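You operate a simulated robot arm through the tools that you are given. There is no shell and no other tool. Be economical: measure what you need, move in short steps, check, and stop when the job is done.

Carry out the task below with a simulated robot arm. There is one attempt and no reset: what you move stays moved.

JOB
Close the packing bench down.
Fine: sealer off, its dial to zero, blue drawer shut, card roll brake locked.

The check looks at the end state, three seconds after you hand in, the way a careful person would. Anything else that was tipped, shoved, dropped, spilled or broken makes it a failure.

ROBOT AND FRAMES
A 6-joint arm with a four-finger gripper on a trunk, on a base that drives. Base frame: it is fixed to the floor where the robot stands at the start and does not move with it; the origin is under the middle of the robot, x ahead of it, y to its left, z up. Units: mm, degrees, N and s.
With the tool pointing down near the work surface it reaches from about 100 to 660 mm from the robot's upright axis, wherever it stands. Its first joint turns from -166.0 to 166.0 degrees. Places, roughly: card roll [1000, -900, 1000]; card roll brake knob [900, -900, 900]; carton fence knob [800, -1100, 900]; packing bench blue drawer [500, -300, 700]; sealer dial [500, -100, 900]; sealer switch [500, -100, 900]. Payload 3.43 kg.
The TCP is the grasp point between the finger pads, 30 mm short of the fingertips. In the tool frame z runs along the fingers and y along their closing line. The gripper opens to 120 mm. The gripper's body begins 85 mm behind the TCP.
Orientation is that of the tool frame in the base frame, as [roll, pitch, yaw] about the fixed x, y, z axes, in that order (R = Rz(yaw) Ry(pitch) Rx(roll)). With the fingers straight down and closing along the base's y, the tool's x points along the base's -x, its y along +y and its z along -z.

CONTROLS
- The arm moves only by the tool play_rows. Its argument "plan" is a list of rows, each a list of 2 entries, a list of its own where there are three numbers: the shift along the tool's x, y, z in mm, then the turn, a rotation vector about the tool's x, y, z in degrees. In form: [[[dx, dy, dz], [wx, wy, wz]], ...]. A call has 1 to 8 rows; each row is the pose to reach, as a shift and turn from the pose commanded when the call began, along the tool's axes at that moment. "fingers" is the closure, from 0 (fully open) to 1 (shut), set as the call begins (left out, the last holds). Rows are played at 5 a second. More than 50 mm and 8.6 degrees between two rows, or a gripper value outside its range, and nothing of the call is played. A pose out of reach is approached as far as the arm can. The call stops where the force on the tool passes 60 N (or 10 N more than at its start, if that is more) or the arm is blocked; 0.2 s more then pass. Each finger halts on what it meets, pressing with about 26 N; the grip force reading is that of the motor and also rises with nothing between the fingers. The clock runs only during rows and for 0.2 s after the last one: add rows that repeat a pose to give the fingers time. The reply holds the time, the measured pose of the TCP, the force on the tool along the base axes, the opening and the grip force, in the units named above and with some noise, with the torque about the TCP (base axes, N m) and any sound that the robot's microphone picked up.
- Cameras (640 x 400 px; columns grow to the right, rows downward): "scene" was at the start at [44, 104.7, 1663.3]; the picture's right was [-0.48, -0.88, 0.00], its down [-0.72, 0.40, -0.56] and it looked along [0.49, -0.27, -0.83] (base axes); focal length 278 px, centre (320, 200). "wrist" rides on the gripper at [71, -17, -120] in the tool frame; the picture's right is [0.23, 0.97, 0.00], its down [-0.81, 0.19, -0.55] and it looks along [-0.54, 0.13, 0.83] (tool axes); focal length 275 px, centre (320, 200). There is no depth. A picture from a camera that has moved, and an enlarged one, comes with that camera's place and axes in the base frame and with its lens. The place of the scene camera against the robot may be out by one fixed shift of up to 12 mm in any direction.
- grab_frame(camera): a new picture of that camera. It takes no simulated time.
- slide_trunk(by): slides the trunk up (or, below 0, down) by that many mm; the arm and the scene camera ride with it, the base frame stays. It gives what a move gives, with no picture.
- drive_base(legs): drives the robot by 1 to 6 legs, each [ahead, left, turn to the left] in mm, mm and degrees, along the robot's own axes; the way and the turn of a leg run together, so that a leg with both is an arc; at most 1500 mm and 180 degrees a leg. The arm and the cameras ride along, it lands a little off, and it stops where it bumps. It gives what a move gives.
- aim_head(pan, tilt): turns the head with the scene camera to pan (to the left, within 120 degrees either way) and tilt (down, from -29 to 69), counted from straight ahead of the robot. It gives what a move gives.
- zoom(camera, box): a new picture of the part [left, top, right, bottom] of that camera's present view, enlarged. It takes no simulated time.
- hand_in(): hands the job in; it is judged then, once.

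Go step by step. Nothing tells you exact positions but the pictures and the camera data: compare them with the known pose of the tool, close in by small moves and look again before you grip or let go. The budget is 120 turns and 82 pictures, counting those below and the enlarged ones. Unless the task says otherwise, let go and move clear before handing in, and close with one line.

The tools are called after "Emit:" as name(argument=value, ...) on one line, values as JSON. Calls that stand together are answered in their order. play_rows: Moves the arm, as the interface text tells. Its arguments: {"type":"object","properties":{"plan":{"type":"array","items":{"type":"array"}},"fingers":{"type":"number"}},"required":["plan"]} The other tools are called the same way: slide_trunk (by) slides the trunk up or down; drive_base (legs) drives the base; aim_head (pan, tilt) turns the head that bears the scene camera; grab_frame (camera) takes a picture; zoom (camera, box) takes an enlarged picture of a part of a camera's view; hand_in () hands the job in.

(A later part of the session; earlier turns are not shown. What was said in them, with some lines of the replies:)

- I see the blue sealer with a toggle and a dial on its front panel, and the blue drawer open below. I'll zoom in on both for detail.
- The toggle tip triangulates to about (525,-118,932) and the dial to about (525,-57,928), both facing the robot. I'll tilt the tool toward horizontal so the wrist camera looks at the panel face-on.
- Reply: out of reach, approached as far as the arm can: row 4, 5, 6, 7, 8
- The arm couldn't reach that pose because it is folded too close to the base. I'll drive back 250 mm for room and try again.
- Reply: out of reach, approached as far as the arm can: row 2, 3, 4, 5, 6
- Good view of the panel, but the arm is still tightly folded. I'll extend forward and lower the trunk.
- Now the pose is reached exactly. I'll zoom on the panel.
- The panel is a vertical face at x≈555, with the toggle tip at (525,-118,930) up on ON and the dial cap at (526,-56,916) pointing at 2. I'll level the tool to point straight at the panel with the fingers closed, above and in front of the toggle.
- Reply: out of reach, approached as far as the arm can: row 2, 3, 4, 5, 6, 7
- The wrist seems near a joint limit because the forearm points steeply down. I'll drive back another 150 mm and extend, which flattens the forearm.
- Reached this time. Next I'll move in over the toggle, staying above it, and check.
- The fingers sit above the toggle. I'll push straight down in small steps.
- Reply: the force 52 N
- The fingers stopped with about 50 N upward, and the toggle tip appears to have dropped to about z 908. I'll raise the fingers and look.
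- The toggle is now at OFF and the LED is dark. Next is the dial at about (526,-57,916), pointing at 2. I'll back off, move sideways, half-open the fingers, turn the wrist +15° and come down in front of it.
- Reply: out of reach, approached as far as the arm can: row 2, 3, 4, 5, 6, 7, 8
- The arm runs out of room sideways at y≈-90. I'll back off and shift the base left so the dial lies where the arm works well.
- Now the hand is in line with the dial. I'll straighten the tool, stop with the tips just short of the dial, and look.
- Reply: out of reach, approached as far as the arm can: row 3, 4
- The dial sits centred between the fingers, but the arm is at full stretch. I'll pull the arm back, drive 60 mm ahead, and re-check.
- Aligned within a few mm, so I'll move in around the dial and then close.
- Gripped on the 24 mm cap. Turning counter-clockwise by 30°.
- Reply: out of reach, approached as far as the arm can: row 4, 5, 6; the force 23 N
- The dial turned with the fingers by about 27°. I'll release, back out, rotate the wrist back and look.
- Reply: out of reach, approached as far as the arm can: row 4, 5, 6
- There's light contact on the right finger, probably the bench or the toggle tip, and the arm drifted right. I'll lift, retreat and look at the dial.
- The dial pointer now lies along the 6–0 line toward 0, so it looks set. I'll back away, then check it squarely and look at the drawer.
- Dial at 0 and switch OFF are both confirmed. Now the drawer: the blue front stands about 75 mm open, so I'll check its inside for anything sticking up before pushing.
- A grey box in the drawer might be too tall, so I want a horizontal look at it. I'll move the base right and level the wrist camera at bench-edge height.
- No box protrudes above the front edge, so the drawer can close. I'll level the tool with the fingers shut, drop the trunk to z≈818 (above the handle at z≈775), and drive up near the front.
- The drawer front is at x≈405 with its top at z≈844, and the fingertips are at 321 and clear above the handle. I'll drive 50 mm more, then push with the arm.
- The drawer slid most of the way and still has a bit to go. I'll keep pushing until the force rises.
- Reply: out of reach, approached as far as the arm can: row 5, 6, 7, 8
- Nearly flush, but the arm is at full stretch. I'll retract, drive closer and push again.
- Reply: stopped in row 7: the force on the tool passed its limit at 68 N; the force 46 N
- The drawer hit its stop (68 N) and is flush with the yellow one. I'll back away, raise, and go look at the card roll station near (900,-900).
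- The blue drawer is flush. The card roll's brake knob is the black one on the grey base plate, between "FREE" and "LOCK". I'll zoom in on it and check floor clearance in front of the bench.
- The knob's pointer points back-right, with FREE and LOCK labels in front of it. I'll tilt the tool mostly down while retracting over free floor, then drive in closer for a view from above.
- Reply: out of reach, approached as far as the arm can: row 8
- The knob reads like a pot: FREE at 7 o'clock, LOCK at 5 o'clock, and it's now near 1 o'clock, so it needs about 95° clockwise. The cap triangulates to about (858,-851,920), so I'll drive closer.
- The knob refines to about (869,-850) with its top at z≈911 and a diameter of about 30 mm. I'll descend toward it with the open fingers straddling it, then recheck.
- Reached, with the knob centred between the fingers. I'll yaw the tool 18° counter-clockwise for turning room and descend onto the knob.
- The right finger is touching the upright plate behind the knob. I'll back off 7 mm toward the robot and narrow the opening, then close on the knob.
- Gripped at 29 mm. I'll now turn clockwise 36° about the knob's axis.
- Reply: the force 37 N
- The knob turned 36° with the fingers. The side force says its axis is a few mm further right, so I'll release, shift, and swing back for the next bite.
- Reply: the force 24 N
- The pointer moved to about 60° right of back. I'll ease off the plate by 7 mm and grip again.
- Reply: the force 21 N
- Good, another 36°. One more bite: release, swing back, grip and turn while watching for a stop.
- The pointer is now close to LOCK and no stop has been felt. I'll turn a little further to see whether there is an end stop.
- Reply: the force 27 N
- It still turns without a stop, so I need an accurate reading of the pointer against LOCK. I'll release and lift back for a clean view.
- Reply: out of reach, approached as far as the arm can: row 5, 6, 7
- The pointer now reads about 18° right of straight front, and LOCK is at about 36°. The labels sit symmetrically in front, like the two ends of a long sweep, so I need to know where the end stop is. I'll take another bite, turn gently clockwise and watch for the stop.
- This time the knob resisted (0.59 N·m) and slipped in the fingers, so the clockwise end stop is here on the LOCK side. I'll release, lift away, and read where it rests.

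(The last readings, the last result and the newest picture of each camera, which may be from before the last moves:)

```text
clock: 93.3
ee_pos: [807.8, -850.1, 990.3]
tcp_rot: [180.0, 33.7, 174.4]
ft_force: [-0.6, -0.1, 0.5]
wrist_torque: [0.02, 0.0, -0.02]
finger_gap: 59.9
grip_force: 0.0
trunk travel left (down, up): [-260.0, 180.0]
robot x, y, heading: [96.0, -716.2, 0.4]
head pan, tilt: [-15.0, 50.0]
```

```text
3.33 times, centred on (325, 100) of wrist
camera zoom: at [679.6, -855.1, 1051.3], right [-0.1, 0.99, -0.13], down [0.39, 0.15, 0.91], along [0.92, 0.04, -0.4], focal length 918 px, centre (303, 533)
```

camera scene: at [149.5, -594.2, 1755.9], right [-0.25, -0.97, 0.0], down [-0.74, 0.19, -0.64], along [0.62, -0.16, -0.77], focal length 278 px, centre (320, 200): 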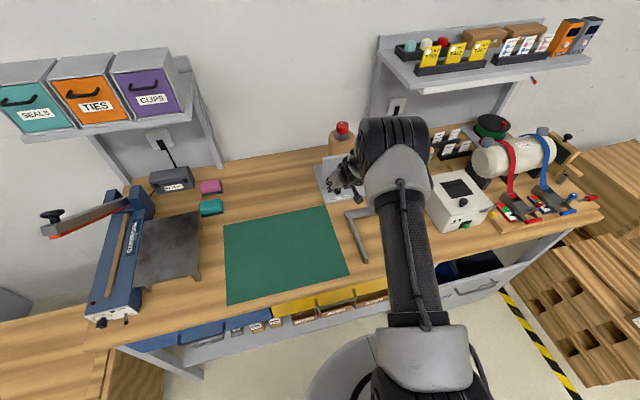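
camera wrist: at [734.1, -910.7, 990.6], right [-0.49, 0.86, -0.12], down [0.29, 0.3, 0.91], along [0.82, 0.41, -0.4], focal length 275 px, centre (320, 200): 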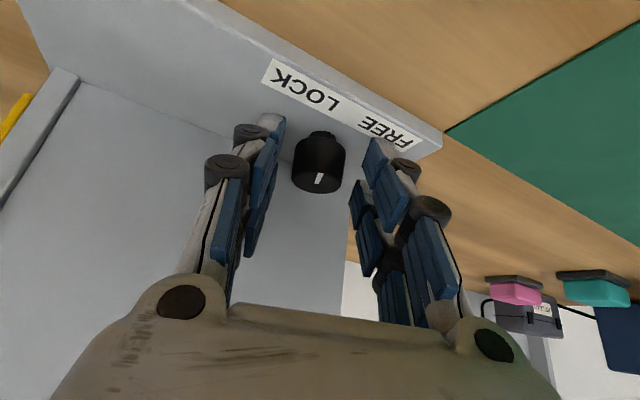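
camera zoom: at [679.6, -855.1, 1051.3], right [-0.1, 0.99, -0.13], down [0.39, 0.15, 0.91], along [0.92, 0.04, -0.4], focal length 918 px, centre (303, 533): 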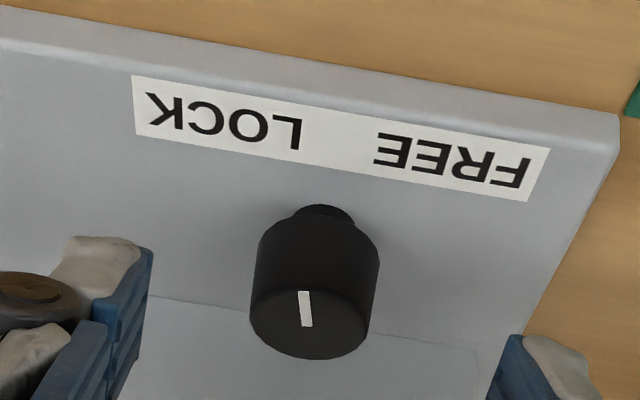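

It rests about 9° right of front. I'll confirm this really is a hard stop with one more attempt.

Emit:
play_rows(plan=[[[0, 0, 10], [-3.3, 0, -5]], [[0, -2, 20], [-6.6, 0, -10]], [[0, -4, 30], [-9.9, 0, -15]], [[0, -4, 40], [-13.2, 0, -19.9]], [[0, -4, 58], [-13.2, 0, -19.9]], [[0, -4, 74], [-13.2, 0, -19.9]], [[0, -4, 74], [-13.2, 0, -19.9]]], fingers=0.6)

Emit:
play_rows(plan=[[[0, 0, 0], [0, 0, 0]], [[0, 0, 0], [0, 0, 0]], [[0, 0, 0], [0, 0, 0]], [[0, 0, 0], [0, 0, 0]]], fingers=0.9)

Emit:
zoom(camera="wrist", box=[260, 100, 380, 200])

Emit:
play_rows(plan=[[[0, 0, 0], [3.35, 0, 5]], [[0, 0, 0], [6.7, 0, 10]], [[0, 0, 0], [10, 0, 15]], [[0, 0, 0], [10, 0, 15]]])

Emit:
zoom(camera="wrist", box=[260, 100, 380, 200])

```text
clock: 94.9
ee_pos: [847.2, -857.1, 930.7]
tcp_rot: [180.0, 33.7, -161.6]
ft_force: [-2.2, -1.6, 6.5]
wrist_torque: [-0.02, 0.12, 0.0]
finger_gap: 48.7
grip_force: 0.6
trunk travel left (down, up): [-260.0, 180.0]
robot x, y, heading: [93.7, -709.7, 0.6]
head pan, tilt: [-15.0, 50.0]
```

```text
clock: 95.9
ee_pos: [846.5, -854.9, 929.4]
tcp_rot: [180.0, 33.9, -161.6]
ft_force: [-0.5, 7.8, 12.1]
wrist_torque: [0.16, -0.25, 0.14]
finger_gap: 29.1
grip_force: 44.7
trunk travel left (down, up): [-260.0, 180.0]
robot x, y, heading: [94.3, -713.6, -0.1]
head pan, tilt: [-15.0, 50.0]
```

```text
4.00 times, centred on (320, 150) of wrist
camera zoom: at [732.9, -912.1, 990.4], right [-0.49, 0.86, -0.13], down [0.29, 0.3, 0.91], along [0.82, 0.41, -0.39], focal length 1101 px, centre (320, 400)
```

zoom: 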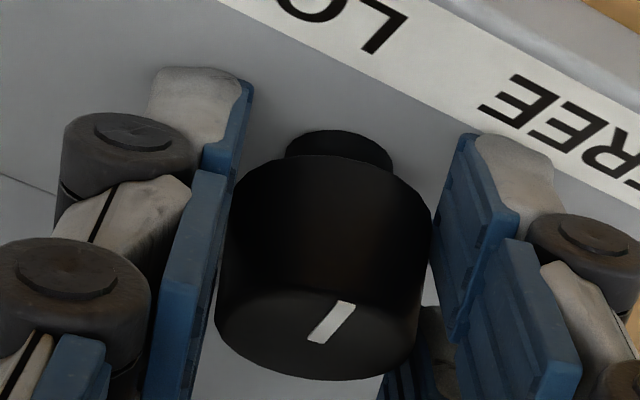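

```text
clock: 96.9
ee_pos: [842.9, -851.7, 929.5]
tcp_rot: [179.9, 33.4, -179.5]
ft_force: [-21.6, 25.2, 17.4]
wrist_torque: [0.5, 0.11, 0.74]
finger_gap: 28.8
grip_force: 44.8
trunk travel left (down, up): [-260.0, 180.0]
robot x, y, heading: [93.4, -715.5, 0.2]
head pan, tilt: [-15.0, 50.0]
```

```text
4.00 times, centred on (320, 150) of wrist
camera zoom: at [717.2, -871.4, 991.0], right [-0.2, 0.97, -0.12], down [0.37, 0.19, 0.91], along [0.91, 0.14, -0.4], focal length 1101 px, centre (320, 400)
```

zoom: 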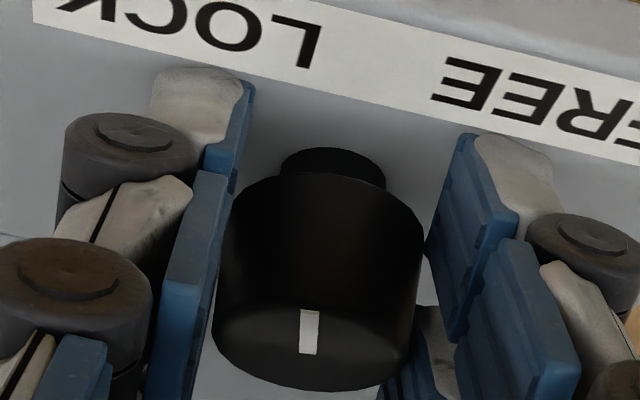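

The knob didn't move and only slipped at 0.74 N·m, so it is hard against the clockwise (LOCK) stop. I'll release, lift away and verify.

Emit:
play_rows(plan=[[[0, 0, 0], [0, 0, 0]], [[0, 0, 0], [0, 0, 0]], [[0, 0, 0], [0, 0, 0]], [[0, 0, -15], [0, 0, 0]], [[0, 0, -30], [0, 0, 0]], [[0, 0, -50], [0, 0, 0]], [[0, 0, -70], [0, 0, 0]], [[0, 0, -75], [0, 0, 0]]], fingers=0.5)

Emit:
slide_trunk(by=100)

Emit:
zoom(camera="wrist", box=[230, 40, 420, 160])

Emit:
drive_base(legs=[[-550, 0, 0]])

Emit:
aim_head(pan=-5, tilt=38)

Emit:
grab_frame(camera="scene")

```text
clock: 98.7
ee_pos: [804.6, -859.3, 990.0]
tcp_rot: [-180.0, 33.4, -179.6]
ft_force: [0.3, -0.3, -0.4]
wrist_torque: [-0.02, -0.02, -0.06]
finger_gap: 59.8
grip_force: 0.1
trunk travel left (down, up): [-260.0, 180.0]
robot x, y, heading: [96.0, -713.2, 0.1]
head pan, tilt: [-15.0, 50.0]
```

```text
clock: 100.0
ee_pos: [805.8, -858.8, 1089.8]
tcp_rot: [180.0, 33.6, -179.7]
ft_force: [-0.3, -0.3, -0.3]
wrist_torque: [-0.02, -0.01, -0.03]
finger_gap: 60.2
grip_force: 0.1
trunk travel left (down, up): [-360.0, 80.0]
robot x, y, heading: [95.8, -712.9, 0.4]
head pan, tilt: [-15.0, 50.0]
```

```text
3.33 times, centred on (325, 100) of wrist
camera zoom: at [678.3, -877.2, 1151.1], right [-0.2, 0.97, -0.13], down [0.37, 0.19, 0.91], along [0.91, 0.13, -0.4], focal length 918 px, centre (303, 533)
```

zoom: 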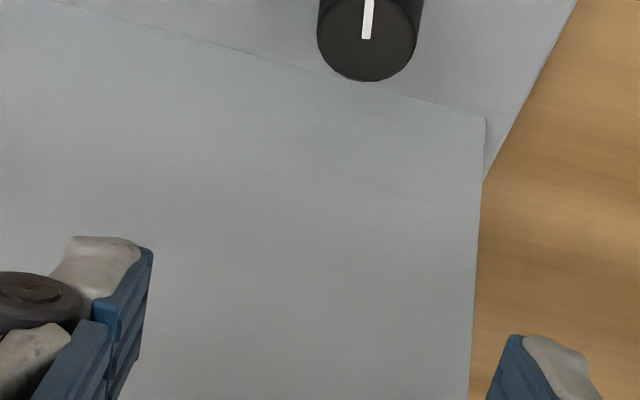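

```text
clock: 103.2
ee_pos: [246.8, -860.9, 1090.9]
tcp_rot: [180.0, 33.7, -179.8]
ft_force: [-0.6, 0.4, 0.1]
wrist_torque: [-0.02, 0.01, -0.02]
finger_gap: 60.0
grip_force: 0.0
trunk travel left (down, up): [-360.0, 80.0]
robot x, y, heading: [-461.9, -714.1, -0.0]
head pan, tilt: [-15.0, 50.0]
```

```text
clock: 104.0
ee_pos: [248.5, -862.7, 1090.9]
tcp_rot: [180.0, 33.6, -179.8]
ft_force: [0.8, 0.1, 0.1]
wrist_torque: [0.02, -0.01, 0.02]
finger_gap: 60.0
grip_force: 0.0
trunk travel left (down, up): [-360.0, 80.0]
robot x, y, heading: [-462.1, -715.6, 0.2]
head pan, tilt: [-5.0, 38.0]
```

```text
12 pictures are left
camera scene: at [-395.4, -583.9, 1873.0], right [-0.09, -1.0, 0.0], down [-0.61, 0.05, -0.79], along [0.78, -0.07, -0.62], focal length 278 px, centre (320, 200)
```

scene: 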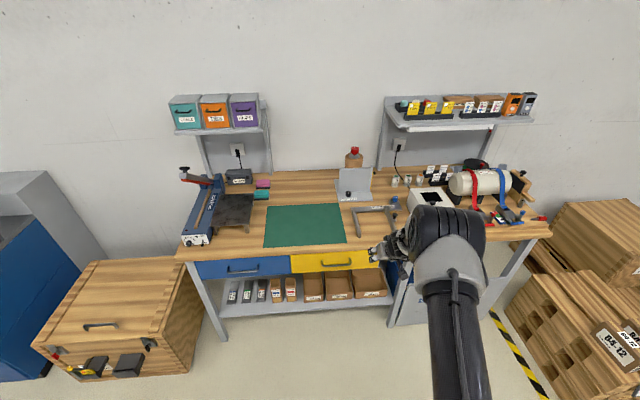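

Emit:
zoom(camera="scene", box=[326, 140, 406, 210])

Emit:
zoom(camera="scene", box=[170, 210, 330, 310])

Emit:
zoom(camera="scene", box=[335, 182, 367, 202])

```text
5.71 times, centred on (366, 175) of scene
camera zoom: at [-395.4, -583.9, 1873.0], right [-0.09, -1.0, 0.0], down [-0.61, 0.05, -0.79], along [0.78, -0.07, -0.62], focal length 1589 px, centre (57, 343)
```

zoom: 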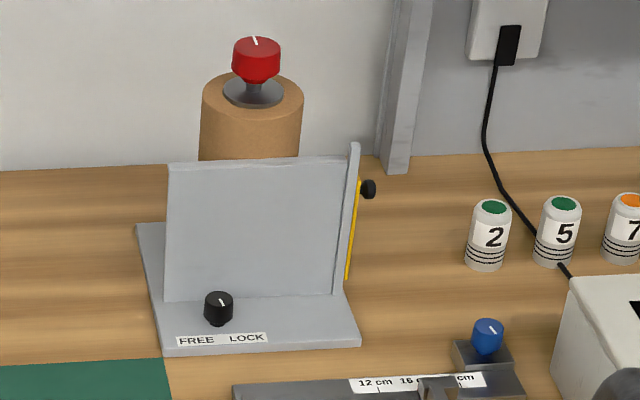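

```text
4.00 times, centred on (250, 260) of scene
camera zoom: at [-395.4, -583.9, 1873.0], right [-0.09, -1.0, 0.0], down [-0.61, 0.05, -0.79], along [0.78, -0.07, -0.62], focal length 1112 px, centre (600, -40)
```

zoom: 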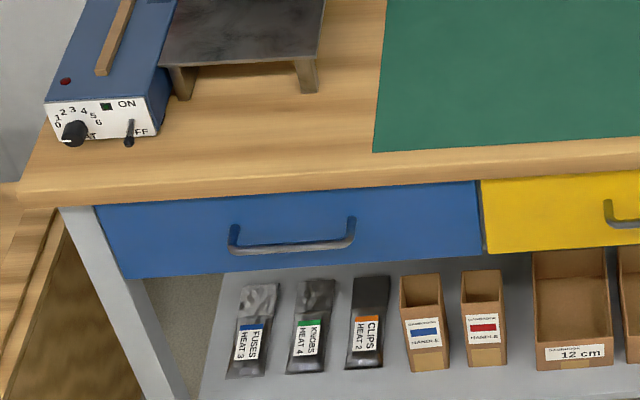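

```text
16.00 times, centred on (351, 192) of scene
camera zoom: at [-395.4, -583.9, 1873.0], right [-0.09, -1.0, 0.0], down [-0.61, 0.05, -0.79], along [0.78, -0.07, -0.62], focal length 4449 px, centre (-176, 328)
```

zoom: 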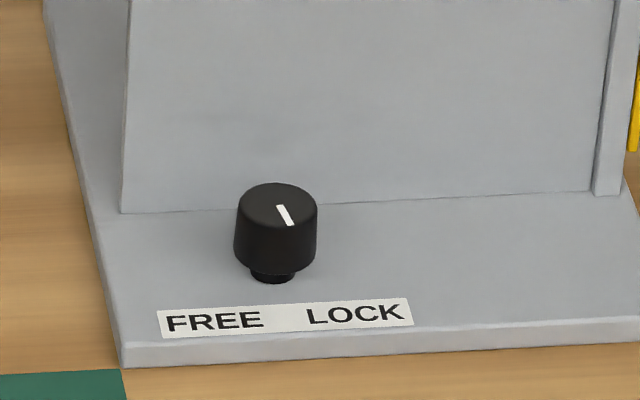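

Sealer OFF, dial on 0, drawer flush, brake knob hard on its clockwise stop with the pointer on the LOCK side, and nothing else looks disturbed. The arm is clear, so I'm handing in.

Emit:
hand_in()

```text
The job is handed in.
```

I handed the job in with the sealer off, its dial at zero, the blue drawer shut, and the card roll brake turned to its clockwise stop. The brake is the one I'm less sure of: its pointer stops on the LOCK side but short of the word itself, so I took the hard stop as locked.
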